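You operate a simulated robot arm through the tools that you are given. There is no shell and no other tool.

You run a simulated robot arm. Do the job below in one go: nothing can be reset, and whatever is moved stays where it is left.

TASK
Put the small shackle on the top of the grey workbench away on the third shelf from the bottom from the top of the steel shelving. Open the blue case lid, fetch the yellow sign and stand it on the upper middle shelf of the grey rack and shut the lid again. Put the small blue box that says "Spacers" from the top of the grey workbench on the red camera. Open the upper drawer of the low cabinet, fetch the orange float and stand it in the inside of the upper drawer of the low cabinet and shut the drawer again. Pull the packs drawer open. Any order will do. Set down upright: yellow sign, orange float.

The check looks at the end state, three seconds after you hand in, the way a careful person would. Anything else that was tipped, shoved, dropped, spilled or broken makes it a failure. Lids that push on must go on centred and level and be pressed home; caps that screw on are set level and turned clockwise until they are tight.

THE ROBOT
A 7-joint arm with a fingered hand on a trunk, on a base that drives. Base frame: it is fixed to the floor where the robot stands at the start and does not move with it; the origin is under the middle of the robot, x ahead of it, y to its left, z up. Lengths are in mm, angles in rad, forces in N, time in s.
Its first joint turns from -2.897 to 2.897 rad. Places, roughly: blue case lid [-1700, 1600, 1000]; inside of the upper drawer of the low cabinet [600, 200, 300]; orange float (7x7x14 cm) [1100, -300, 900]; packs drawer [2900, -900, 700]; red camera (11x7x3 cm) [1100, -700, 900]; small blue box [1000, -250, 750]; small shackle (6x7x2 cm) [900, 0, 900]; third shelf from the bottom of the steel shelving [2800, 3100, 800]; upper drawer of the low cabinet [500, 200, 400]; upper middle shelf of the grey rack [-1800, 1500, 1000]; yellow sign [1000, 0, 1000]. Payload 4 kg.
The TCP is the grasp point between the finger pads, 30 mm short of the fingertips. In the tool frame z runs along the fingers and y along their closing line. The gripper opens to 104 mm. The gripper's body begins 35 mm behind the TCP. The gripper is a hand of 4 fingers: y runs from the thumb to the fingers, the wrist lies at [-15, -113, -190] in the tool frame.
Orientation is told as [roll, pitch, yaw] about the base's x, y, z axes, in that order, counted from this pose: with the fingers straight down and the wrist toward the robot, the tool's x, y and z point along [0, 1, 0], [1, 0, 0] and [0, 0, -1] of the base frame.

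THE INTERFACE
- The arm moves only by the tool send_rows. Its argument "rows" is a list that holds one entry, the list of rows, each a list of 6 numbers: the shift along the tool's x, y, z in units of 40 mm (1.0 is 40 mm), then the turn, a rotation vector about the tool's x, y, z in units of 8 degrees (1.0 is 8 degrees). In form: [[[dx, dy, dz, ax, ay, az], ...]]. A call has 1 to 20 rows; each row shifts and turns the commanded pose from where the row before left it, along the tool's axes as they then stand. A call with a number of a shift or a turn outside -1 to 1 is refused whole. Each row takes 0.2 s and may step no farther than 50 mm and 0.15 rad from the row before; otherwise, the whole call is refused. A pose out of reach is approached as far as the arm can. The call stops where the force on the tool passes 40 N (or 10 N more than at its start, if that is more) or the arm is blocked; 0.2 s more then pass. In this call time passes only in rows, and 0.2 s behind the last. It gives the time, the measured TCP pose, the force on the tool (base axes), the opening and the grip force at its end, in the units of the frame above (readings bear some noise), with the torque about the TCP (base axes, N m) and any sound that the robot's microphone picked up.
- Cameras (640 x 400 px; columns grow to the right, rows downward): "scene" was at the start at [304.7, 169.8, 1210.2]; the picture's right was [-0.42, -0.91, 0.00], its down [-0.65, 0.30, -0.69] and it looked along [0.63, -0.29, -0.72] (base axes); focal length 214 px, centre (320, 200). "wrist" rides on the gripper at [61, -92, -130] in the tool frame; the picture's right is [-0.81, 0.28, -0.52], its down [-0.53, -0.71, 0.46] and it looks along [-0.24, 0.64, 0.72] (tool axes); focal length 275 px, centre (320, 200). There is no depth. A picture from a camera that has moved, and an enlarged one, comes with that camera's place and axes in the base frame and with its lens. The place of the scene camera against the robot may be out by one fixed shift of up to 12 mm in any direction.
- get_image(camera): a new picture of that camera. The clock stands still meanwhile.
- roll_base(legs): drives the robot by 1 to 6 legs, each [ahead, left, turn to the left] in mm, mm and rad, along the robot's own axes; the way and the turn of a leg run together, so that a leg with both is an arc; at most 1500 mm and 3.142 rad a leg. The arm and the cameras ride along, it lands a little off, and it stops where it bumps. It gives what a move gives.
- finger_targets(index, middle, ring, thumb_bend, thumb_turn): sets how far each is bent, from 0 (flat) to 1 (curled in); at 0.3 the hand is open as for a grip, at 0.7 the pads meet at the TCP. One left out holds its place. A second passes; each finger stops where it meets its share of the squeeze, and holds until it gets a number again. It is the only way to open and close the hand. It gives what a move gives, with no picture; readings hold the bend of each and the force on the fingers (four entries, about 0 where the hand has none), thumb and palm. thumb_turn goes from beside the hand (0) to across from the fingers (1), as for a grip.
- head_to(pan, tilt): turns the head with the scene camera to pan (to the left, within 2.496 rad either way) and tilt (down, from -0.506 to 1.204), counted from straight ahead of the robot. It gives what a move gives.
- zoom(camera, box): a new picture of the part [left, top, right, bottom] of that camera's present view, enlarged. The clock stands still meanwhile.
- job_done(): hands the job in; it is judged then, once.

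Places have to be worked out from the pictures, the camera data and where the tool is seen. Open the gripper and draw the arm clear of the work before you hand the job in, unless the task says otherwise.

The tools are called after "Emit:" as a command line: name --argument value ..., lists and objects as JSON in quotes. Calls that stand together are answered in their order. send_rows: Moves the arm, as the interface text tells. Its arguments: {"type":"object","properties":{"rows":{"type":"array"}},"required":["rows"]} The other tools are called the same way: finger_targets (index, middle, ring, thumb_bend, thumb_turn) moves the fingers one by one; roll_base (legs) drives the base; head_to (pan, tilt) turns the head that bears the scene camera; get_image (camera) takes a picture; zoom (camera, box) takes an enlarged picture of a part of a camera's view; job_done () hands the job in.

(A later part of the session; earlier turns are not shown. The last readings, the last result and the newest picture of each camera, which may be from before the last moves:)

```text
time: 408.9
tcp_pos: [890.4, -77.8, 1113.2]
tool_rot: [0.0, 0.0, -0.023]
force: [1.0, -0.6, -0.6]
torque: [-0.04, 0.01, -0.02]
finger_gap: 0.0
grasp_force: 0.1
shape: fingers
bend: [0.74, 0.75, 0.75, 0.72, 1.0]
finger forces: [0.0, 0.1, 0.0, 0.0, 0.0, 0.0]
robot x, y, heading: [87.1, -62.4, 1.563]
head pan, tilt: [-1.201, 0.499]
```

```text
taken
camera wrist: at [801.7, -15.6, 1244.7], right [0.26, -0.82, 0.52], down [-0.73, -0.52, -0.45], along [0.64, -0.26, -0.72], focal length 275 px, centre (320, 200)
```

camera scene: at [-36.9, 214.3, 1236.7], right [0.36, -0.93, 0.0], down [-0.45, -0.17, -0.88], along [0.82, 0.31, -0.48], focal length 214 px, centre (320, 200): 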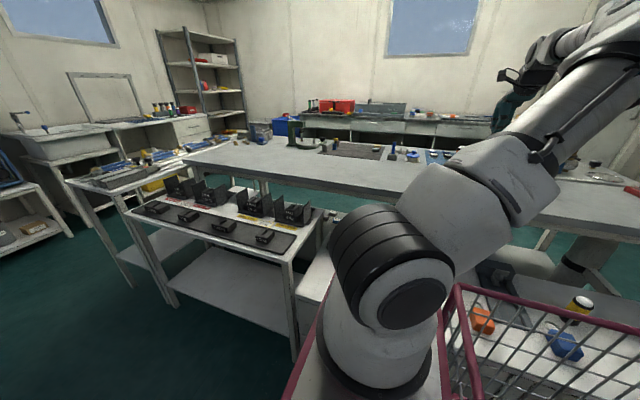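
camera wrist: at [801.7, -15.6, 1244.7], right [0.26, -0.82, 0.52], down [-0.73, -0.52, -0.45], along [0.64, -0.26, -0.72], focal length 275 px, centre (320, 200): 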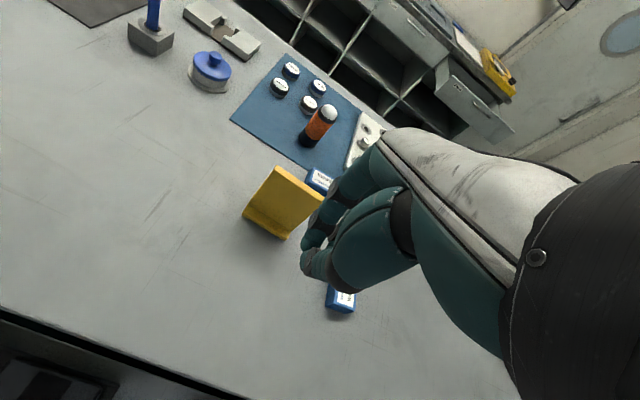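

Standing side-on, the wrist camera sees the sign: base front edge x≈1034, y −40…−126. I move the hand nearer for a second look to triangulate its height.

Emit:
send_rows --rows '[[[0.3, 0.8, 0, 0, 0, -0.16], [0.3, 0.8, 0, 0, 0, 0]]]'

Emit:
finger_targets --index 0.45 --middle 0.45 --ring 0.45 --thumb_bend 0.4

Emit:
get_image --camera "wrist"

Emit:
zoom --camera "wrist" --box '[200, 150, 360, 300]'

```text
time: 409.4
tcp_pos: [952.5, -56.1, 1113.0]
tool_rot: [0.0, 0.0, -0.002]
force: [-0.7, 0.0, -0.3]
torque: [0.02, -0.07, 0.02]
finger_gap: 0.1
grasp_force: 0.1
shape: fingers
bend: [0.74, 0.75, 0.75, 0.72, 1.0]
finger forces: [0.0, 0.0, 0.0, 0.0, 0.0, 0.1]
robot x, y, heading: [87.1, -60.7, 1.563]
head pan, tilt: [-1.201, 0.499]
```

```text
time: 410.4
tcp_pos: [953.6, -55.2, 1113.1]
tool_rot: [0.0, 0.001, 0.0]
force: [0.3, 0.2, -0.2]
torque: [-0.03, -0.03, -0.01]
finger_gap: 70.8
grasp_force: 0.0
shape: fingers
bend: [0.45, 0.45, 0.45, 0.4, 0.99]
finger forces: [0.0, 0.0, 0.0, 0.0, 0.1, 0.0]
robot x, y, heading: [84.1, -66.5, 1.559]
head pan, tilt: [-1.201, 0.499]
```

```text
taken
camera wrist: at [864.0, 7.0, 1243.5], right [0.27, -0.81, 0.52], down [-0.71, -0.53, -0.45], along [0.64, -0.24, -0.72], focal length 275 px, centre (320, 200)
```

wrist: 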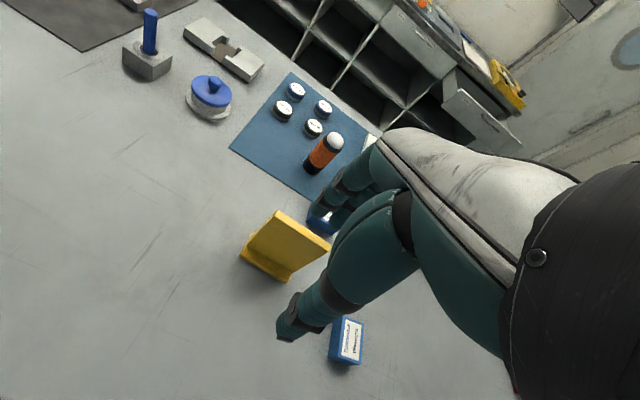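

```text
2.67 times, centred on (280, 225) of wrist
camera zoom: at [864.0, 7.0, 1243.5], right [0.27, -0.81, 0.52], down [-0.71, -0.53, -0.45], along [0.64, -0.24, -0.72], focal length 734 px, centre (427, 133)
```

zoom: 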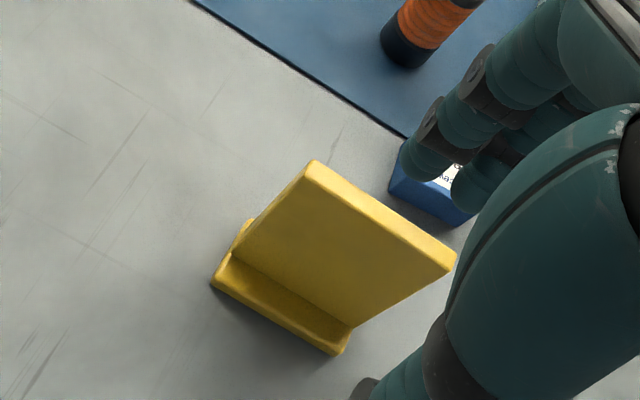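

The sign's panel top edge is around x≈1050, y −40…−128, z≈955–965. I move over it with the hand open and descend partway.

Emit:
send_rows --rows '[[[-0.25, 0.8, 0, 0, 0, 0], [-0.25, 0.8, 0, 0, 0, 0], [-0.25, 0.76, 0.2, 0, 0, 0], [0, 0, 0.8, 0, 0, 0], [0, 0, 0.8, 0, 0, 0], [0, 0, 0.8, 0, 0, 0]]]'

Emit:
get_image --camera "wrist"

Emit:
zoom --camera "wrist" --box '[220, 170, 400, 330]'

```text
time: 411.9
tcp_pos: [1003.8, -72.7, 998.3]
tool_rot: [0.0, -0.004, 0.002]
force: [-1.8, 0.6, 7.2]
torque: [0.07, -0.3, 0.03]
finger_gap: 71.2
grasp_force: 3.8
shape: fingers
bend: [0.45, 0.46, 0.45, 0.4, 0.99]
finger forces: [6.1, 1.7, 0.0, 0.0, 0.0, 0.0]
out of reach, approached as far as the arm can: row 2, 3
robot x, y, heading: [89.1, -64.2, 1.565]
head pan, tilt: [-1.201, 0.499]
```

```text
taken
camera wrist: at [913.0, -11.3, 1129.7], right [0.27, -0.81, 0.52], down [-0.71, -0.53, -0.46], along [0.65, -0.24, -0.72], focal length 275 px, centre (320, 200)
```

wrist: 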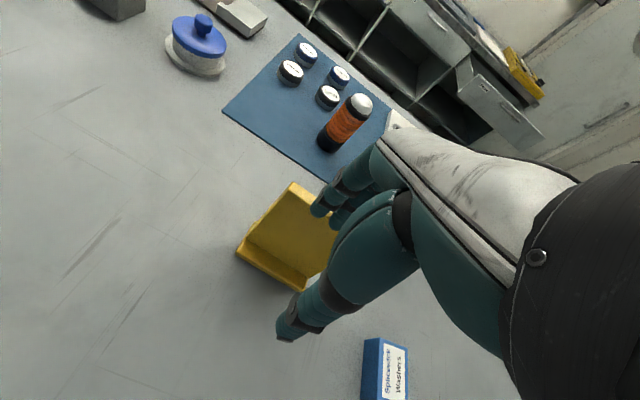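

```text
2.50 times, centred on (310, 250) of wrist
camera zoom: at [913.0, -11.3, 1129.7], right [0.27, -0.81, 0.52], down [-0.71, -0.53, -0.46], along [0.65, -0.24, -0.72], focal length 688 px, centre (345, 75)
```

zoom: 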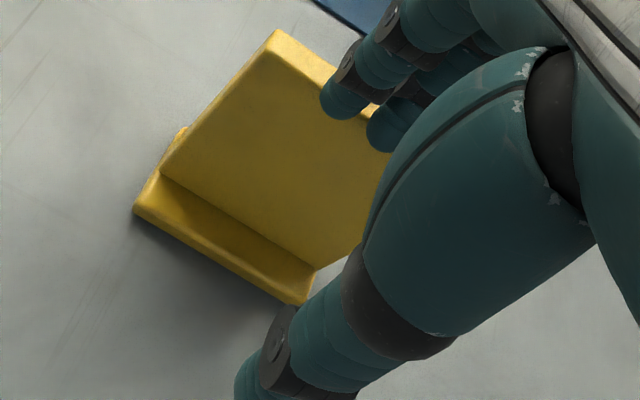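

The index fingertip touched the sign's top (so its top is z≈966) because the arm was out of reach higher up. I raise slightly, then extend at this lower height where the reach is greater.

Emit:
send_rows --rows '[[[0, 0, -0.5, 0, 0, 0]]]'

Emit:
get_image --camera "wrist"

Emit:
roll_base --legs '[[0, -15, 0]]'

Emit:
send_rows --rows '[[[-0.1, 0.4, 0, 0, 0, 0], [-0.1, 0.4, 0, 0, 0, 0]]]'

Emit:
zoom --camera "wrist" --box '[220, 170, 400, 330]'

```text
time: 412.2
tcp_pos: [1004.3, -73.7, 1015.7]
tool_rot: [0.0, 0.002, -0.003]
force: [0.1, 0.1, 0.7]
torque: [0.03, 0.0, 0.02]
finger_gap: 71.2
grasp_force: 0.2
shape: fingers
bend: [0.45, 0.45, 0.45, 0.4, 0.99]
finger forces: [0.0, 0.1, 0.0, 0.0, 0.0, 0.0]
robot x, y, heading: [85.5, -65.1, 1.565]
head pan, tilt: [-1.201, 0.499]
```

```text
taken
camera wrist: at [914.4, -11.9, 1147.0], right [0.27, -0.81, 0.52], down [-0.71, -0.53, -0.45], along [0.64, -0.25, -0.73], focal length 275 px, centre (320, 200)
```

wrist: 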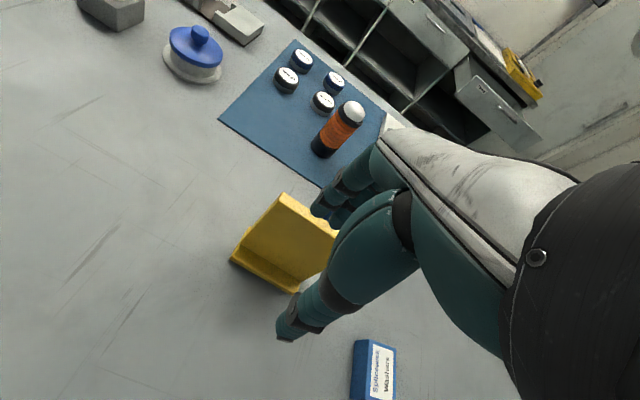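

```text
time: 413.0
tcp_pos: [1020.0, -74.4, 1017.0]
tool_rot: [0.0, -0.001, 0.0]
force: [0.1, 0.3, 0.4]
torque: [0.07, 0.03, -0.02]
finger_gap: 71.1
grasp_force: 0.0
shape: fingers
bend: [0.45, 0.45, 0.45, 0.4, 0.99]
finger forces: [0.0, 0.0, 0.0, 0.0, 0.0, 0.1]
robot x, y, heading: [103.7, -63.9, 1.566]
head pan, tilt: [-1.201, 0.499]
```

```text
time: 413.6
tcp_pos: [1039.6, -78.6, 1014.0]
tool_rot: [0.0, 0.0, 0.001]
force: [-0.2, 0.0, -0.2]
torque: [0.01, 0.02, 0.0]
finger_gap: 71.1
grasp_force: 0.1
shape: fingers
bend: [0.45, 0.45, 0.45, 0.4, 0.99]
finger forces: [0.0, 0.0, 0.0, 0.1, 0.1, 0.1]
out of reach, approached as far as the arm can: row 2
robot x, y, heading: [94.5, -65.4, 1.567]
head pan, tilt: [-1.201, 0.499]
```

```text
2.50 times, centred on (310, 250) of wrist
camera zoom: at [950.9, -17.0, 1145.6], right [0.27, -0.81, 0.52], down [-0.71, -0.53, -0.45], along [0.64, -0.24, -0.72], focal length 688 px, centre (345, 75)
```

zoom: 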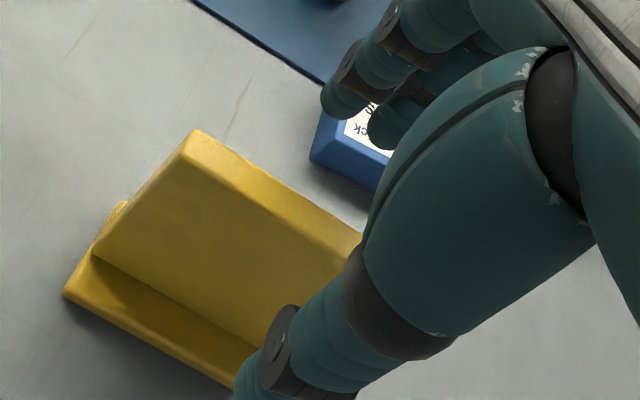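

Panel is at x≈1058–1068, within the open hand though nearer the fingers. I lower a little and try extending further to centre it.

Emit:
send_rows --rows '[[[0, 0, 0.3, 0, 0, 0], [0, 0.2, 0, 0, 0, 0], [0, 0.2, 0, 0, 0, 0]]]'

Emit:
zoom --camera "wrist" --box '[220, 170, 400, 330]'

```text
time: 414.4
tcp_pos: [1043.0, -78.5, 1000.6]
tool_rot: [0.001, 0.001, -0.003]
force: [0.0, -0.3, 0.5]
torque: [0.01, -0.04, -0.01]
finger_gap: 71.3
grasp_force: 0.0
shape: fingers
bend: [0.45, 0.45, 0.45, 0.4, 0.99]
finger forces: [0.0, 0.0, 0.1, 0.1, 0.1, 0.0]
out of reach, approached as far as the arm can: row 2, 3
robot x, y, heading: [96.0, -61.9, 1.565]
head pan, tilt: [-1.201, 0.499]
```

```text
2.50 times, centred on (310, 250) of wrist
camera zoom: at [953.4, -16.4, 1131.5], right [0.27, -0.81, 0.52], down [-0.71, -0.53, -0.45], along [0.64, -0.24, -0.72], focal length 688 px, centre (345, 75)
```

zoom: 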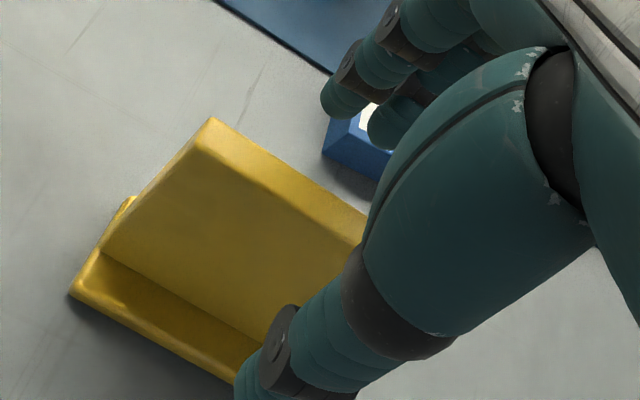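

The panel is 1049–1059, only ~11 mm off-centre in the hand: good. I descend the last 32 mm with the fingers straddling the panel.

Emit:
send_rows --rows '[[[-0.1, 0, 0.25, 0, 0, 0], [0, 0, 0.25, 0, 0, 0], [0, 0, 0.3, 0, 0, 0]]]'

Emit:
zoom --camera "wrist" --box '[220, 170, 400, 330]'

```text
time: 415.2
tcp_pos: [1042.8, -81.2, 969.8]
tool_rot: [0.0, -0.001, -0.003]
force: [-0.1, -0.7, 0.2]
torque: [0.02, -0.02, 0.03]
finger_gap: 71.1
grasp_force: 0.0
shape: fingers
bend: [0.45, 0.45, 0.45, 0.4, 0.99]
finger forces: [0.0, 0.0, 0.0, 0.1, 0.0, 0.0]
robot x, y, heading: [97.8, -62.3, 1.567]
head pan, tilt: [-1.201, 0.499]
```

```text
2.50 times, centred on (310, 250) of wrist
camera zoom: at [952.8, -18.9, 1100.5], right [0.27, -0.81, 0.52], down [-0.71, -0.53, -0.46], along [0.64, -0.24, -0.72], focal length 688 px, centre (345, 75)
```

zoom: 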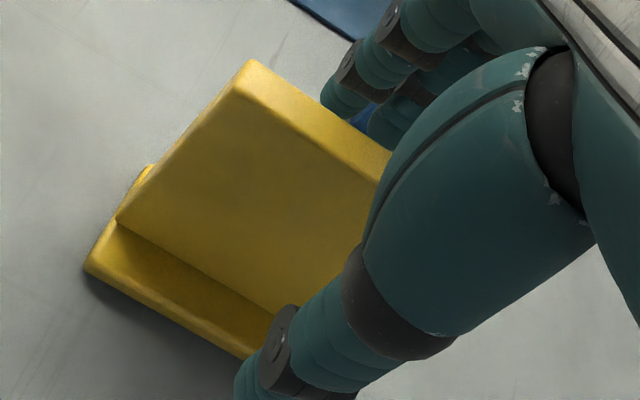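

I bring the thumb up to the panel first, then close the fingers, to avoid shoving the sign.

Emit:
finger_targets --thumb_bend 0.66

Emit:
finger_targets --index 0.6 --middle 0.6 --ring 0.6 --thumb_bend 0.68

Emit:
zoom --camera "wrist" --box '[220, 170, 400, 330]'

```text
time: 416.2
tcp_pos: [1042.5, -81.9, 970.1]
tool_rot: [0.0, 0.0, -0.003]
force: [0.5, -1.1, -0.5]
torque: [0.03, 0.03, -0.02]
finger_gap: 38.1
grasp_force: 0.2
shape: fingers
bend: [0.45, 0.45, 0.45, 0.66, 1.0]
finger forces: [0.0, 0.1, 0.0, 0.1, 0.0, 0.0]
robot x, y, heading: [101.0, -64.2, 1.564]
head pan, tilt: [-1.201, 0.499]
```

```text
time: 417.2
tcp_pos: [1043.8, -80.5, 969.0]
tool_rot: [0.0, 0.0, -0.003]
force: [0.3, -0.5, -0.1]
torque: [0.02, -0.01, 0.0]
finger_gap: 17.0
grasp_force: 0.1
shape: fingers
bend: [0.6, 0.6, 0.6, 0.68, 1.0]
finger forces: [0.3, 0.1, 0.0, 0.1, 0.0, 0.1]
robot x, y, heading: [99.7, -62.7, 1.568]
head pan, tilt: [-1.201, 0.499]
```

```text
2.50 times, centred on (310, 250) of wrist
camera zoom: at [952.9, -18.9, 1100.5], right [0.27, -0.81, 0.52], down [-0.71, -0.53, -0.45], along [0.64, -0.24, -0.72], focal length 688 px, centre (345, 75)
```

zoom: 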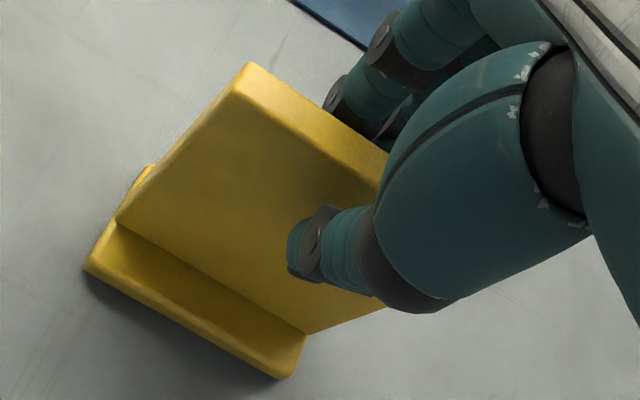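

Both sides are just touching. I squeeze and lift slightly.

Emit:
finger_targets --index 0.7 --middle 0.7 --ring 0.7 --thumb_bend 0.78

Emit:
zoom --camera "wrist" --box '[220, 170, 400, 330]'

```text
time: 418.2
tcp_pos: [1042.7, -81.0, 968.4]
tool_rot: [0.001, 0.0, -0.002]
force: [-0.1, -0.1, -0.2]
torque: [0.01, -0.02, 0.0]
finger_gap: 8.8
grasp_force: 11.0
shape: fingers
bend: [0.62, 0.66, 0.69, 0.72, 1.0]
finger forces: [6.3, 3.2, 1.0, 0.1, 10.5, 0.1]
robot x, y, heading: [100.9, -62.4, 1.566]
head pan, tilt: [-1.201, 0.499]
```

```text
2.50 times, centred on (310, 250) of wrist
camera zoom: at [952.9, -18.9, 1100.4], right [0.27, -0.81, 0.52], down [-0.71, -0.53, -0.45], along [0.64, -0.24, -0.72], focal length 688 px, centre (345, 75)
```

zoom: 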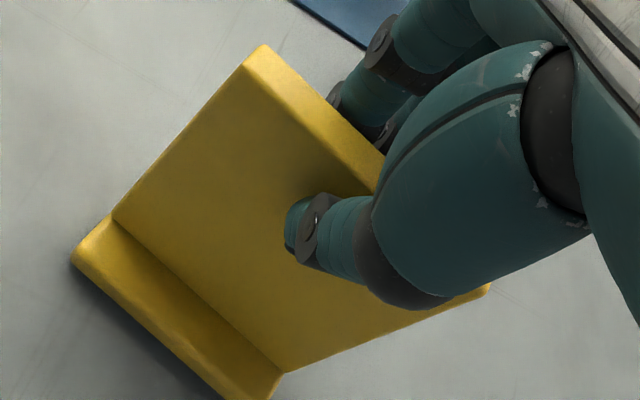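

The sign turned slightly to match the fingers and is held at 11 N. I lift it a little to test.

Emit:
send_rows --rows '[[[0, 0, -0.2, 0, 0, 0], [0, 0, -0.4, 0, 0, 0], [0, -0.1, -0.5, 0, 0, 0]]]'

Emit:
get_image --camera "wrist"

Emit:
head_to --pan -1.7 --tilt 0.3

Emit:
get_image --camera "scene"

```text
time: 419.0
tcp_pos: [1038.5, -78.9, 1012.5]
tool_rot: [0.002, 0.001, -0.002]
force: [-1.0, 0.1, -1.0]
torque: [0.04, 0.01, 0.01]
finger_gap: 9.1
grasp_force: 10.2
shape: fingers
bend: [0.62, 0.66, 0.69, 0.72, 1.0]
finger forces: [6.4, 3.2, 1.1, 0.0, 10.5, 0.0]
robot x, y, heading: [99.8, -62.3, 1.564]
head pan, tilt: [-1.201, 0.499]
```

```text
taken
camera wrist: at [949.2, -17.5, 1143.2], right [0.27, -0.81, 0.52], down [-0.71, -0.53, -0.45], along [0.64, -0.25, -0.73], focal length 275 px, centre (320, 200)
```

wrist: 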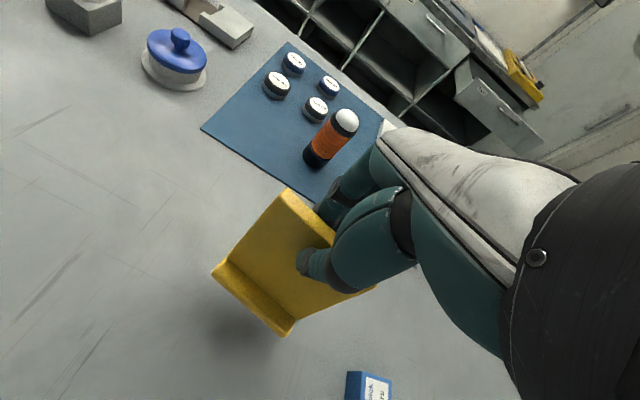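

```text
time: 419.9
tcp_pos: [1038.7, -78.9, 1012.1]
tool_rot: [0.001, 0.0, -0.003]
force: [-0.2, 0.4, -1.5]
torque: [-0.01, -0.02, 0.03]
finger_gap: 8.8
grasp_force: 10.5
shape: fingers
bend: [0.62, 0.66, 0.69, 0.72, 1.0]
finger forces: [6.4, 3.3, 0.8, 0.0, 10.4, 0.0]
robot x, y, heading: [100.6, -66.9, 1.568]
head pan, tilt: [-1.7, 0.3]
```

```text
taken
camera scene: at [-14.3, 169.3, 1255.1], right [-0.13, -0.99, 0.0], down [-0.29, 0.04, -0.96], along [0.95, -0.13, -0.3], focal length 214 px, centre (320, 200)
```

scene: 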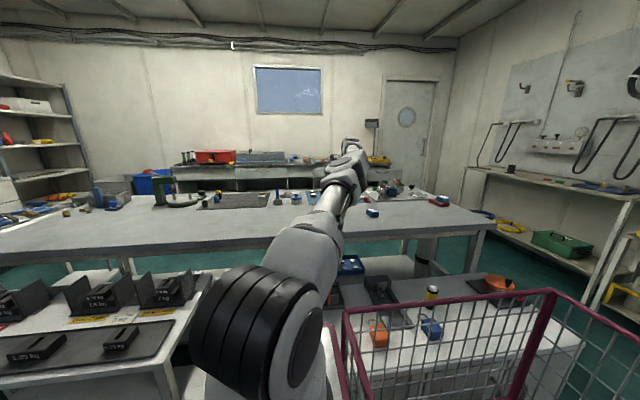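

The sign is securely held. To fit the rack gap it must go in edge-on with a tilted hand, so I'll set it down nearer on the bench turned 90°, then re-grip it from the front edge. I retract and rotate it.

Emit:
send_rows --rows '[[[0, -0.5, -0.5, 0, 0, 0], [0, -0.8, -0.3, 0, 0, 0], [0, -0.9, 0, 0, 0, 0], [0, -0.9, 0, 0, 0, 0], [0, -0.3, 0, 0, 0, 0], [0, 0, 0, 0, 0, 0.94], [0, 0, 0, 0, 0, 0.94], [0, 0, 0, 0, 0, 0.94], [0, 0, 0, 0, 0, 0.94], [0, 0, 0, 0, 0, 0.94], [0, 0, 0, 0, 0, 0.94], [0, 0, 0, 0, 0, 0.94], [0, 0, 0, 0, 0, 0.94], [0, 0, 0, 0, 0, 0.94], [0, 0, 0, 0, 0, 0.94], [0, 0, 0, 0, 0, 0.94], [0, 0, 0, 0, 0, 0.94]]]'

Emit:
get_image --camera "wrist"

Emit:
get_image --camera "scene"

```text
time: 423.6
tcp_pos: [903.4, -82.4, 1046.2]
tool_rot: [0.0, 0.0, -1.579]
force: [-0.9, -0.3, -0.8]
torque: [0.04, -0.01, -0.03]
finger_gap: 8.8
grasp_force: 10.8
shape: fingers
bend: [0.62, 0.66, 0.69, 0.72, 1.0]
finger forces: [6.4, 3.1, 1.0, 0.0, 10.3, 0.0]
robot x, y, heading: [98.2, -63.5, 1.564]
head pan, tilt: [-1.7, 0.3]
```

```text
taken
camera wrist: at [967.9, 10.9, 1176.3], right [-0.81, -0.27, 0.52], down [-0.53, 0.72, -0.46], along [-0.25, -0.64, -0.72], focal length 275 px, centre (320, 200)
```

wrist: 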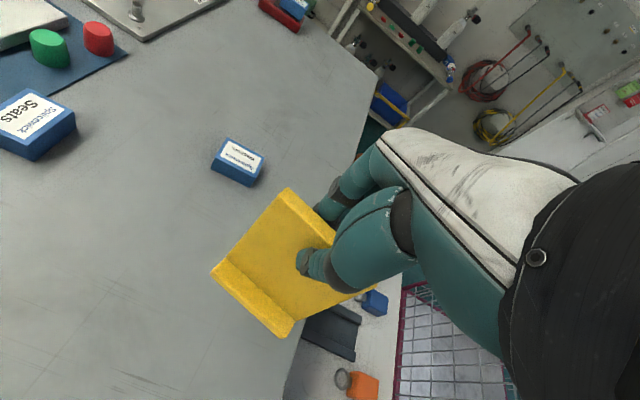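

```text
taken
camera scene: at [-14.4, 169.2, 1255.1], right [-0.13, -0.99, 0.0], down [-0.29, 0.04, -0.96], along [0.95, -0.13, -0.3], focal length 214 px, centre (320, 200)
```

scene: 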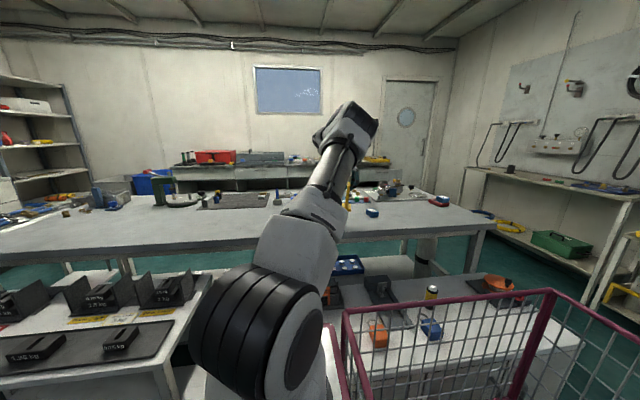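

The sign is yawed about 14° in the grip; I rotate the hand back by that so the sign's width lies along x, and lower it to the bench.

Emit:
send_rows --rows '[[[0, 0, 0, 0, 0, -0.88], [0, 0, 0, 0, 0, -0.88], [0, 0, 0.7, 0, 0, 0], [0, 0, 0.7, 0, 0, 0], [0, 0, 0.3, 0, 0, 0]]]'

Emit:
send_rows --rows '[[[0, 0, 0.1, 0, 0, 0]]]'

Emit:
send_rows --rows '[[[0, 0, 0.07, 0, 0, 0]]]'

Emit:
get_image --camera "wrist"

```text
time: 424.8
tcp_pos: [904.5, -81.8, 977.8]
tool_rot: [-0.002, 0.001, -1.33]
force: [-0.7, 0.3, -1.5]
torque: [-0.03, 0.01, -0.03]
finger_gap: 8.7
grasp_force: 10.3
shape: fingers
bend: [0.62, 0.67, 0.69, 0.72, 1.0]
finger forces: [6.3, 3.1, 0.9, 0.0, 10.2, 0.1]
robot x, y, heading: [100.9, -65.3, 1.569]
head pan, tilt: [-1.7, 0.3]
```

```text
time: 425.1
tcp_pos: [903.6, -81.1, 972.9]
tool_rot: [0.0, 0.0, -1.33]
force: [0.4, 0.1, -0.4]
torque: [-0.04, 0.01, 0.0]
finger_gap: 9.1
grasp_force: 10.3
shape: fingers
bend: [0.62, 0.67, 0.69, 0.72, 1.0]
finger forces: [6.4, 3.1, 0.9, 0.1, 10.1, 0.0]
robot x, y, heading: [99.7, -64.1, 1.568]
head pan, tilt: [-1.7, 0.3]
```

```text
time: 425.6
tcp_pos: [904.3, -80.2, 971.0]
tool_rot: [-0.001, 0.0, -1.329]
force: [0.1, 0.4, -1.6]
torque: [-0.04, 0.02, 0.02]
finger_gap: 8.6
grasp_force: 10.2
shape: fingers
bend: [0.62, 0.67, 0.69, 0.72, 1.0]
finger forces: [6.3, 3.2, 0.8, 0.1, 10.2, 0.0]
robot x, y, heading: [105.4, -64.7, 1.565]
head pan, tilt: [-1.7, 0.3]
```

```text
taken
camera wrist: at [944.4, 23.8, 1101.4], right [-0.72, -0.46, 0.52], down [-0.69, 0.57, -0.46], along [-0.08, -0.68, -0.72], focal length 275 px, centre (320, 200)
```

wrist: 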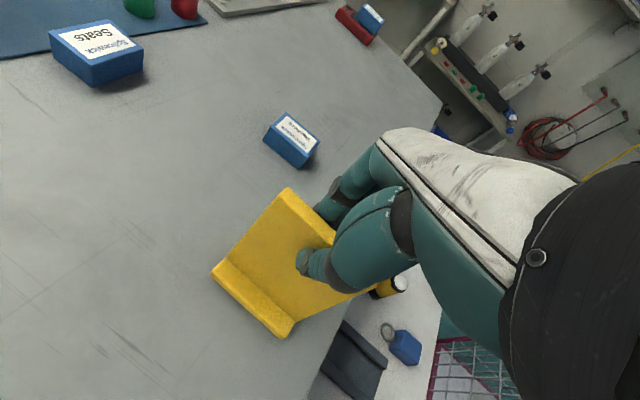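

Not in contact yet; I continue down in 2 mm steps.

Emit:
send_rows --rows '[[[0, 0, 0.05, 0, 0, 0]]]'

Emit:
send_rows --rows '[[[0, 0, 0.05, 0, 0, 0]]]'

Emit:
send_rows --rows '[[[0, 0, 0.04, 0, 0, 0]]]'

```text
time: 425.9
tcp_pos: [904.9, -80.6, 971.0]
tool_rot: [0.001, -0.001, -1.331]
force: [-0.2, 0.3, 2.5]
torque: [-0.01, -0.02, 0.02]
finger_gap: 8.7
grasp_force: 10.9
shape: fingers
bend: [0.62, 0.67, 0.69, 0.72, 1.0]
finger forces: [6.3, 3.1, 0.9, 0.1, 10.9, 0.0]
robot x, y, heading: [98.5, -62.5, 1.565]
head pan, tilt: [-1.7, 0.3]
```

```text
time: 426.4
tcp_pos: [903.1, -80.3, 967.3]
tool_rot: [0.003, -0.002, -1.331]
force: [-0.5, 1.8, 10.7]
torque: [-0.03, -0.03, -0.02]
finger_gap: 8.6
grasp_force: 11.5
shape: fingers
bend: [0.63, 0.67, 0.69, 0.72, 1.0]
finger forces: [6.1, 3.2, 1.0, 0.0, 12.8, 0.0]
robot x, y, heading: [102.7, -63.1, 1.567]
head pan, tilt: [-1.7, 0.3]
```

```text
time: 426.8
tcp_pos: [904.7, -80.6, 964.0]
tool_rot: [-0.002, 0.002, -1.33]
force: [0.3, 2.6, 9.4]
torque: [-0.06, -0.06, 0.01]
finger_gap: 8.2
grasp_force: 10.5
shape: fingers
bend: [0.63, 0.67, 0.69, 0.73, 1.0]
finger forces: [6.1, 3.5, 0.7, 0.0, 12.2, 0.0]
robot x, y, heading: [97.0, -61.3, 1.566]
head pan, tilt: [-1.7, 0.3]
```

The sign stands on the bench. I release it, rise clear, and look.

Emit:
send_rows --rows '[[[0, 0, -0.04, 0, 0, 0]]]'

Emit:
finger_targets --index 0.5 --middle 0.5 --ring 0.5 --thumb_bend 0.5

Emit:
send_rows --rows '[[[0, 0, -0.4, 0, 0, 0], [0, 0, -0.8, 0, 0, 0], [0, 0, -0.8, 0, 0, 0]]]'

Emit:
get_image --camera "wrist"

```text
time: 427.1
tcp_pos: [904.8, -80.3, 966.0]
tool_rot: [-0.001, -0.001, -1.331]
force: [0.2, 0.5, -0.1]
torque: [0.01, -0.02, 0.03]
finger_gap: 8.4
grasp_force: 9.6
shape: fingers
bend: [0.63, 0.67, 0.69, 0.73, 1.0]
finger forces: [6.1, 3.3, 0.8, 0.1, 9.8, 0.0]
robot x, y, heading: [100.9, -61.7, 1.563]
head pan, tilt: [-1.7, 0.3]
```

```text
time: 428.1
tcp_pos: [905.3, -81.4, 967.0]
tool_rot: [0.0, 0.0, -1.329]
force: [0.9, 0.3, 0.0]
torque: [0.04, 0.01, -0.03]
finger_gap: 51.5
grasp_force: 0.0
shape: fingers
bend: [0.5, 0.5, 0.5, 0.5, 1.0]
finger forces: [0.0, 0.0, 0.0, 0.1, 0.1, 0.1]
robot x, y, heading: [98.0, -64.5, 1.566]
head pan, tilt: [-1.7, 0.3]
```

```text
time: 428.9
tcp_pos: [904.8, -78.7, 1046.6]
tool_rot: [-0.002, 0.001, -1.329]
force: [-0.6, -0.3, 0.4]
torque: [0.01, 0.01, 0.01]
finger_gap: 51.2
grasp_force: 0.1
shape: fingers
bend: [0.5, 0.5, 0.5, 0.5, 1.0]
finger forces: [0.0, 0.0, 0.0, 0.0, 0.0, 0.0]
robot x, y, heading: [98.3, -64.2, 1.564]
head pan, tilt: [-1.7, 0.3]
```

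```text
taken
camera wrist: at [945.1, 25.4, 1177.6], right [-0.72, -0.46, 0.52], down [-0.69, 0.57, -0.45], along [-0.08, -0.68, -0.72], focal length 275 px, centre (320, 200)
```

wrist: 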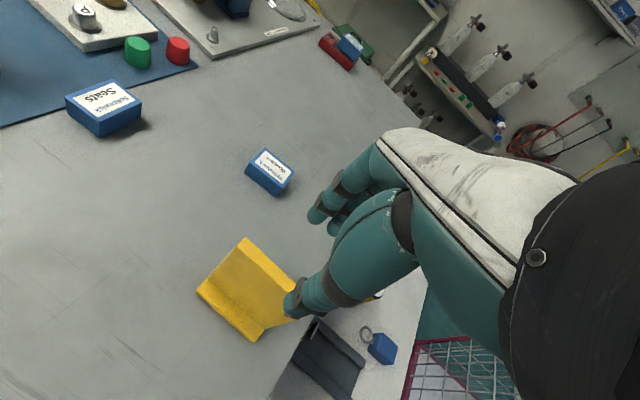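

The sign stands free on the bench at about (905,−82), its width along x. Now I set up the second grip: hand closing along y, tilted ~50° forward-down, in front of the sign's near top corner.

Emit:
send_rows --rows '[[[0, 0, 0, 0, 0, 0.86], [0, 0, 0, 0, 0, 0.86], [-0.8, 0.03, 0.3, 0, 0, 0], [-0.8, 0.03, 0.3, 0, 0, 0], [-0.8, 0.03, 0.3, 0, 0, 0], [0, 0, 0, 0, 0.9, 0], [0, 0, 0, 0, 0.9, 0], [0, 0, 0, 0, 0.9, 0], [0, 0, 0, 0, 0.9, 0], [0, 0, 0, 0, 0.9, 0], [0, 0, 0, 0, 0.9, 0], [0, 0, 0, 0, 0.8, 0]]]'

Emit:
get_image --camera "wrist"

Emit:
get_image --camera "scene"

```text
time: 431.6
tcp_pos: [807.8, -83.1, 1012.3]
tool_rot: [0.868, 0.0, -1.568]
force: [0.6, 0.2, 0.3]
torque: [-0.04, 0.05, 0.0]
finger_gap: 51.6
grasp_force: 0.1
shape: fingers
bend: [0.5, 0.5, 0.5, 0.5, 1.0]
finger forces: [0.0, 0.0, 0.1, 0.0, 0.1, 0.0]
robot x, y, heading: [101.4, -62.8, 1.566]
head pan, tilt: [-1.7, 0.3]
```

```text
taken
camera wrist: at [750.2, 8.9, 1142.4], right [-0.92, -0.28, -0.28], down [0.0, 0.71, -0.7], along [0.4, -0.64, -0.65], focal length 275 px, centre (320, 200)
```

wrist: 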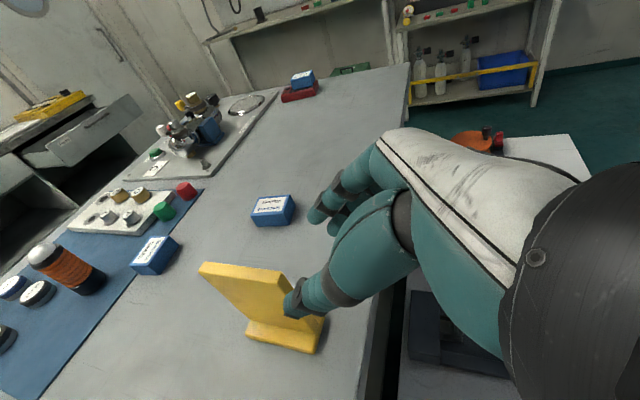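

```text
taken
camera scene: at [-14.5, 169.4, 1255.0], right [-0.13, -0.99, 0.0], down [-0.29, 0.04, -0.96], along [0.95, -0.13, -0.3], focal length 214 px, centre (320, 200)
```

scene: 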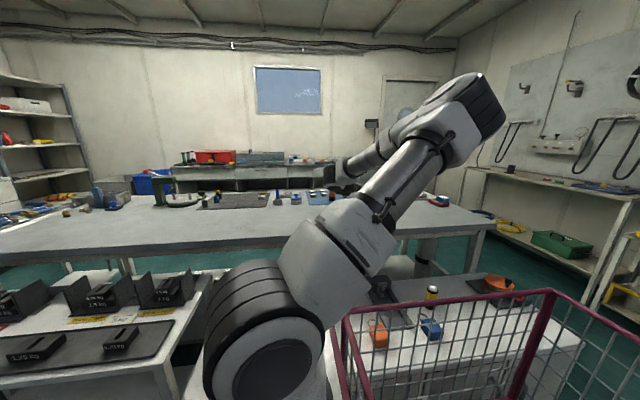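

The tilted pose is reachable and aligned; panel's near top corner ≈ (862,−82,966). I advance along the tool axis so the fingers straddle the panel.

Emit:
send_rows --rows '[[[0, 0.08, 0.6, 0, 0, 0], [0, 0, 0.6, 0, 0, 0], [0, 0, 0.6, 0, 0, 0], [-0.05, 0, 0.4, 0, 0, 0]]]'

Emit:
get_image --camera "wrist"

Emit:
zoom --camera "wrist" --box '[200, 180, 400, 340]'

```text
time: 432.6
tcp_pos: [871.9, -86.9, 950.7]
tool_rot: [0.866, -0.002, -1.572]
force: [-0.1, 0.0, 0.2]
torque: [0.01, 0.01, 0.02]
finger_gap: 51.3
grasp_force: 0.0
shape: fingers
bend: [0.5, 0.5, 0.5, 0.5, 1.0]
finger forces: [0.0, 0.0, 0.0, 0.0, 0.0, 0.1]
robot x, y, heading: [100.0, -61.3, 1.567]
head pan, tilt: [-1.7, 0.3]
```

```text
taken
camera wrist: at [815.0, 5.4, 1082.0], right [-0.92, -0.28, -0.28], down [0.0, 0.71, -0.7], along [0.39, -0.65, -0.66], focal length 275 px, centre (320, 200)
```

wrist: 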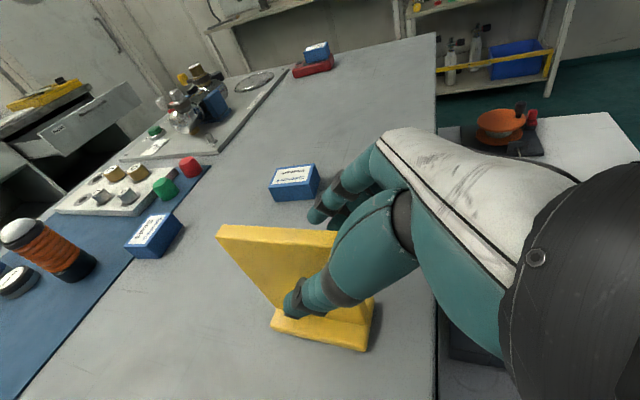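

```text
2.50 times, centred on (300, 260) of wrist
camera zoom: at [815.0, 5.4, 1082.0], right [-0.92, -0.28, -0.28], down [0.0, 0.71, -0.7], along [0.39, -0.65, -0.66], focal length 688 px, centre (370, 50)
```

zoom: 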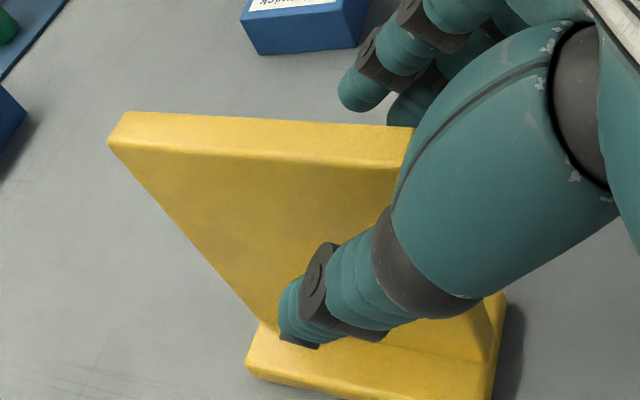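

The panel is at y −74…−84 and its near end at x≈867. I shift 8 mm toward it and 15 mm further in, then grip.

Emit:
send_rows --rows '[[[0.12, -0.2, 0.15, 0, 0, 0], [0.12, 0, 0.15, 0, 0, 0]]]'

Emit:
finger_targets --index 0.62 --middle 0.62 --ring 0.62 --thumb_bend 0.62

Emit:
zoom --camera "wrist" --box '[200, 180, 400, 340]'

```text
time: 433.1
tcp_pos: [888.8, -80.2, 951.4]
tool_rot: [0.866, 0.0, -1.57]
force: [-0.7, -0.7, 0.2]
torque: [0.03, 0.04, 0.01]
finger_gap: 51.6
grasp_force: 0.0
shape: fingers
bend: [0.5, 0.5, 0.5, 0.5, 1.0]
finger forces: [0.0, 0.0, 0.0, 0.0, 0.0, 0.0]
robot x, y, heading: [99.4, -62.6, 1.564]
head pan, tilt: [-1.7, 0.3]
```

```text
time: 434.1
tcp_pos: [888.6, -79.5, 951.8]
tool_rot: [0.866, -0.001, -1.571]
force: [0.8, -0.3, 0.1]
torque: [0.0, 0.0, -0.01]
finger_gap: 21.6
grasp_force: 0.0
shape: fingers
bend: [0.62, 0.62, 0.62, 0.62, 1.0]
finger forces: [0.1, 0.0, 0.0, 0.0, 0.0, 0.0]
robot x, y, heading: [98.8, -66.4, 1.563]
head pan, tilt: [-1.7, 0.3]
```

```text
2.50 times, centred on (300, 260) of wrist
camera zoom: at [831.1, 12.8, 1082.6], right [-0.92, -0.28, -0.28], down [0.0, 0.71, -0.7], along [0.39, -0.64, -0.66], focal length 688 px, centre (370, 50)
```

zoom: 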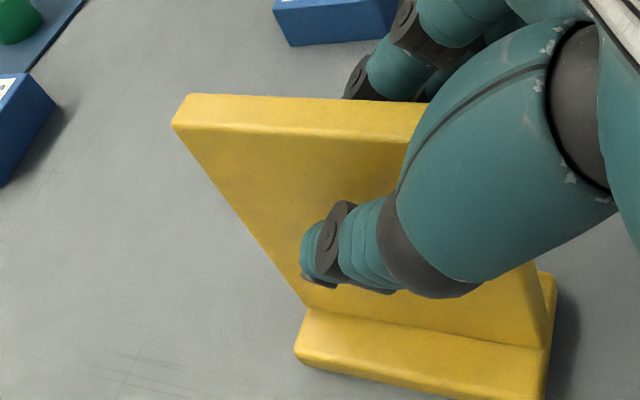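

Well placed. I squeeze on the panel.

Emit:
finger_targets --index 0.7 --middle 0.7 --ring 0.7 --thumb_bend 0.7

Emit:
finger_targets --index 0.76 --middle 0.76 --ring 0.76 --thumb_bend 0.76

Emit:
zoom --camera "wrist" --box '[200, 180, 400, 340]'

```text
time: 435.1
tcp_pos: [888.9, -79.4, 951.8]
tool_rot: [0.865, -0.001, -1.571]
force: [0.5, -0.6, -0.1]
torque: [0.0, -0.01, 0.01]
finger_gap: 9.8
grasp_force: 4.1
shape: fingers
bend: [0.67, 0.68, 0.69, 0.66, 1.0]
finger forces: [1.9, 1.6, 0.6, 0.0, 4.1, 0.1]
robot x, y, heading: [99.1, -65.3, 1.565]
head pan, tilt: [-1.7, 0.3]
```

```text
time: 436.1
tcp_pos: [889.7, -80.0, 950.9]
tool_rot: [0.865, 0.002, -1.57]
force: [0.0, -0.5, -0.7]
torque: [-0.04, 0.02, 0.0]
finger_gap: 8.5
grasp_force: 14.5
shape: fingers
bend: [0.74, 0.74, 0.75, 0.66, 1.0]
finger forces: [7.9, 5.1, 1.9, 0.0, 14.9, 0.0]
robot x, y, heading: [100.0, -66.2, 1.564]
head pan, tilt: [-1.7, 0.3]
```

```text
2.50 times, centred on (300, 260) of wrist
camera zoom: at [831.2, 12.8, 1082.5], right [-0.92, -0.28, -0.28], down [0.0, 0.71, -0.7], along [0.39, -0.64, -0.66], focal length 688 px, centre (370, 50)
```

zoom: 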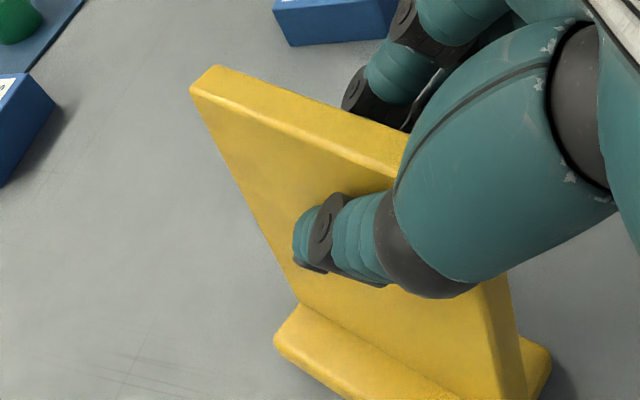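

The sign turned ~17° in the grip (I'll compensate by yawing the hand). Grip is 14 N; I lift it straight up and check it hangs level.

Emit:
send_rows --rows '[[[0.2, 0, -0.17, 0, 0, 0], [0.4, 0, -0.34, 0, 0, 0], [0.6, 0, -0.5, 0, 0, 0], [0.6, 0, -0.5, 0, 0, 0]]]'

Emit:
get_image --camera "wrist"

Emit:
zoom --camera "scene" --box '[280, 120, 440, 240]'

```text
time: 437.1
tcp_pos: [887.5, -79.6, 1048.2]
tool_rot: [0.865, -0.002, -1.569]
force: [0.0, -0.1, -0.8]
torque: [-0.02, 0.02, 0.0]
finger_gap: 8.5
grasp_force: 14.8
shape: fingers
bend: [0.74, 0.74, 0.75, 0.66, 1.0]
finger forces: [8.0, 5.0, 1.9, 0.0, 14.8, 0.1]
robot x, y, heading: [99.8, -66.9, 1.561]
head pan, tilt: [-1.7, 0.3]
```

```text
taken
camera wrist: at [829.5, 12.9, 1178.9], right [-0.92, -0.28, -0.28], down [0.0, 0.71, -0.7], along [0.39, -0.64, -0.66], focal length 275 px, centre (320, 200)
```

wrist: 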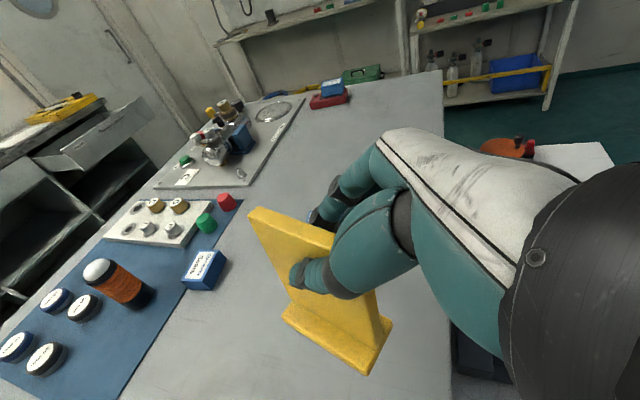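

```text
3.33 times, centred on (360, 180) of scene
camera zoom: at [-14.3, 169.2, 1255.1], right [-0.13, -0.99, 0.0], down [-0.29, 0.04, -0.96], along [0.95, -0.13, -0.3], focal length 715 px, centre (187, 267)
```

zoom: 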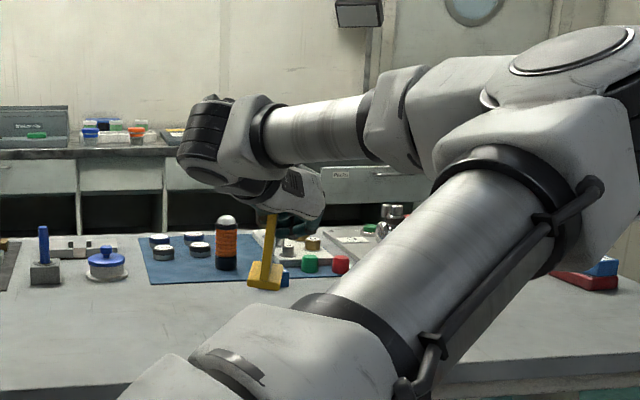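

The sign is held upright and firm. I carry it away from the bench, turn the robot round (arm stays out to its right), and head to the rack side-on.

Emit:
roll_base --legs '[[0, 600, 0], [360, 0, 0]]'

Emit:
roll_base --legs '[[0, 0, 1.57], [0, 0, 1.57]]'

Emit:
roll_base --legs '[[-1150, 0, 0]]'

Emit:
head_to --pan -1.6 --tilt 0.35

Emit:
get_image --camera "scene"

Emit:
get_image --camera "wrist"

```text
time: 442.6
tcp_pos: [263.5, 286.3, 1047.0]
tool_rot: [0.866, 0.0, -1.564]
force: [0.0, 0.0, -0.5]
torque: [0.02, 0.0, -0.03]
finger_gap: 8.6
grasp_force: 14.9
shape: fingers
bend: [0.74, 0.74, 0.75, 0.66, 1.0]
finger forces: [8.0, 5.1, 1.8, 0.0, 14.8, 0.0]
robot x, y, heading: [-521.8, 297.1, 1.573]
head pan, tilt: [-1.7, 0.3]
```

```text
time: 450.6
tcp_pos: [-1311.0, 305.6, 1047.0]
tool_rot: [0.866, 0.0, 1.581]
force: [-0.8, 0.2, -1.3]
torque: [0.01, -0.02, 0.04]
finger_gap: 8.1
grasp_force: 14.2
shape: fingers
bend: [0.74, 0.75, 0.76, 0.66, 1.0]
finger forces: [7.9, 4.7, 1.7, 0.1, 14.5, 0.0]
robot x, y, heading: [-525.0, 299.4, -1.568]
head pan, tilt: [-1.7, 0.3]
```

```text
time: 456.6
tcp_pos: [-1298.4, 1506.4, 1046.9]
tool_rot: [0.866, -0.002, 1.55]
force: [1.0, 0.9, -0.9]
torque: [0.05, -0.02, 0.0]
finger_gap: 8.0
grasp_force: 14.6
shape: fingers
bend: [0.74, 0.75, 0.76, 0.66, 1.0]
finger forces: [8.0, 4.7, 1.7, 0.0, 14.4, 0.0]
robot x, y, heading: [-513.4, 1471.4, -1.601]
head pan, tilt: [-1.7, 0.3]
```

```text
time: 457.3
tcp_pos: [-1299.1, 1506.0, 1046.9]
tool_rot: [0.865, 0.0, 1.549]
force: [0.4, 0.2, -0.6]
torque: [0.0, -0.03, -0.01]
finger_gap: 8.2
grasp_force: 14.6
shape: fingers
bend: [0.74, 0.75, 0.76, 0.66, 1.0]
finger forces: [8.1, 4.7, 1.8, 0.1, 14.4, 0.0]
robot x, y, heading: [-513.8, 1471.8, -1.601]
head pan, tilt: [-1.6, 0.351]
```

```text
taken
camera scene: at [-420.0, 1236.3, 1250.4], right [0.06, 1.0, 0.0], down [0.34, -0.02, -0.94], along [-0.94, 0.05, -0.34], focal length 214 px, centre (320, 200)
```

scene: 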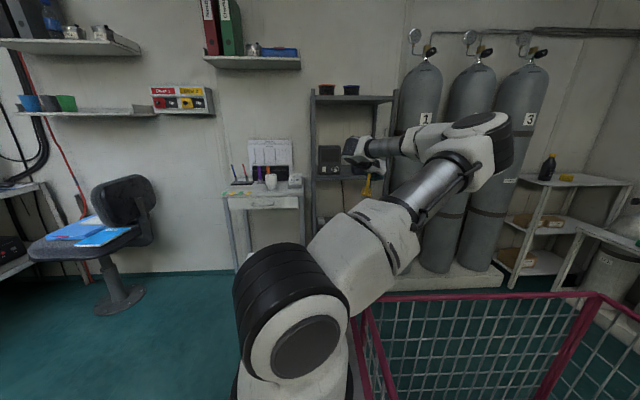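

```text
taken
camera wrist: at [-1239.1, 1414.0, 1178.7], right [0.93, 0.26, -0.28], down [-0.02, -0.71, -0.7], along [-0.38, 0.65, -0.66], focal length 275 px, centre (320, 200)
```

wrist: 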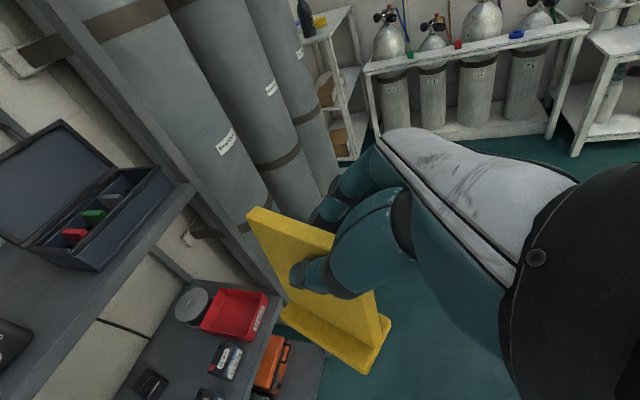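

Measured here: the gap on the shelf runs y 1421–1511 (box to case), shelf edge x≈−1620, z≈949. I rotate the hand about the vertical by 18° so the sign is edge-on along x, and raise it ~30 mm.

Emit:
send_rows --rows '[[[0.19, 0, -0.16, 0.58, 0, -0.49], [0.19, 0, -0.16, 0.58, 0, -0.49], [0.19, 0, -0.16, 0.58, 0, -0.49]]]'

Emit:
get_image --camera "wrist"

Emit:
zoom --camera "scene" --box '[300, 80, 440, 210]'

```text
time: 458.1
tcp_pos: [-1300.0, 1505.1, 1077.2]
tool_rot: [0.866, -0.001, 1.869]
force: [-0.5, -0.8, -0.4]
torque: [0.01, -0.02, -0.02]
finger_gap: 8.2
grasp_force: 14.4
shape: fingers
bend: [0.74, 0.75, 0.76, 0.66, 1.0]
finger forces: [8.2, 4.8, 1.8, 0.0, 14.7, 0.1]
robot x, y, heading: [-508.8, 1473.8, -1.599]
head pan, tilt: [-1.6, 0.351]
```

```text
taken
camera wrist: at [-1213.7, 1436.0, 1208.5], right [0.8, 0.53, -0.28], down [0.21, -0.68, -0.7], along [-0.57, 0.5, -0.66], focal length 275 px, centre (320, 200)
```

wrist: 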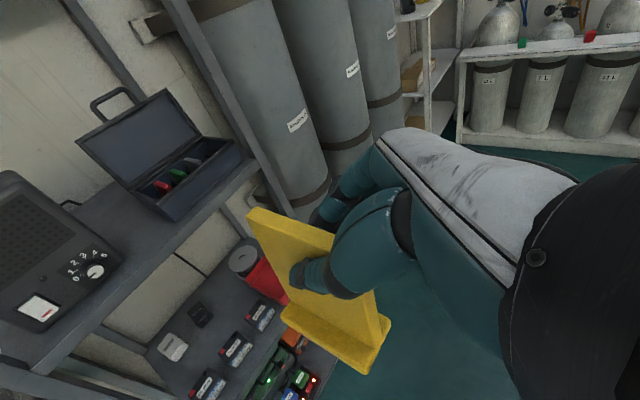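

```text
3.08 times, centred on (370, 145) of scene
camera zoom: at [-420.0, 1236.3, 1250.4], right [0.06, 1.0, 0.0], down [0.34, -0.02, -0.94], along [-0.94, 0.05, -0.34], focal length 660 px, centre (166, 369)
```

zoom: 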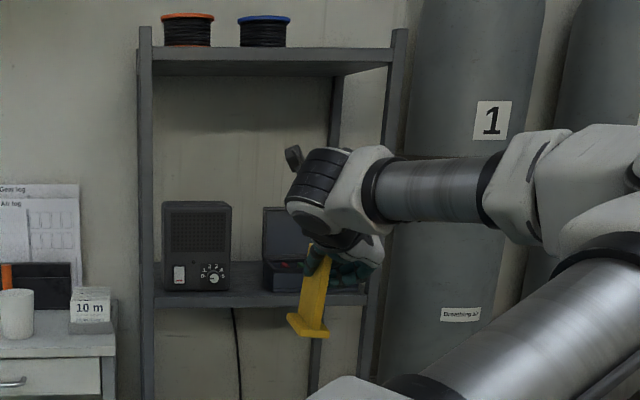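

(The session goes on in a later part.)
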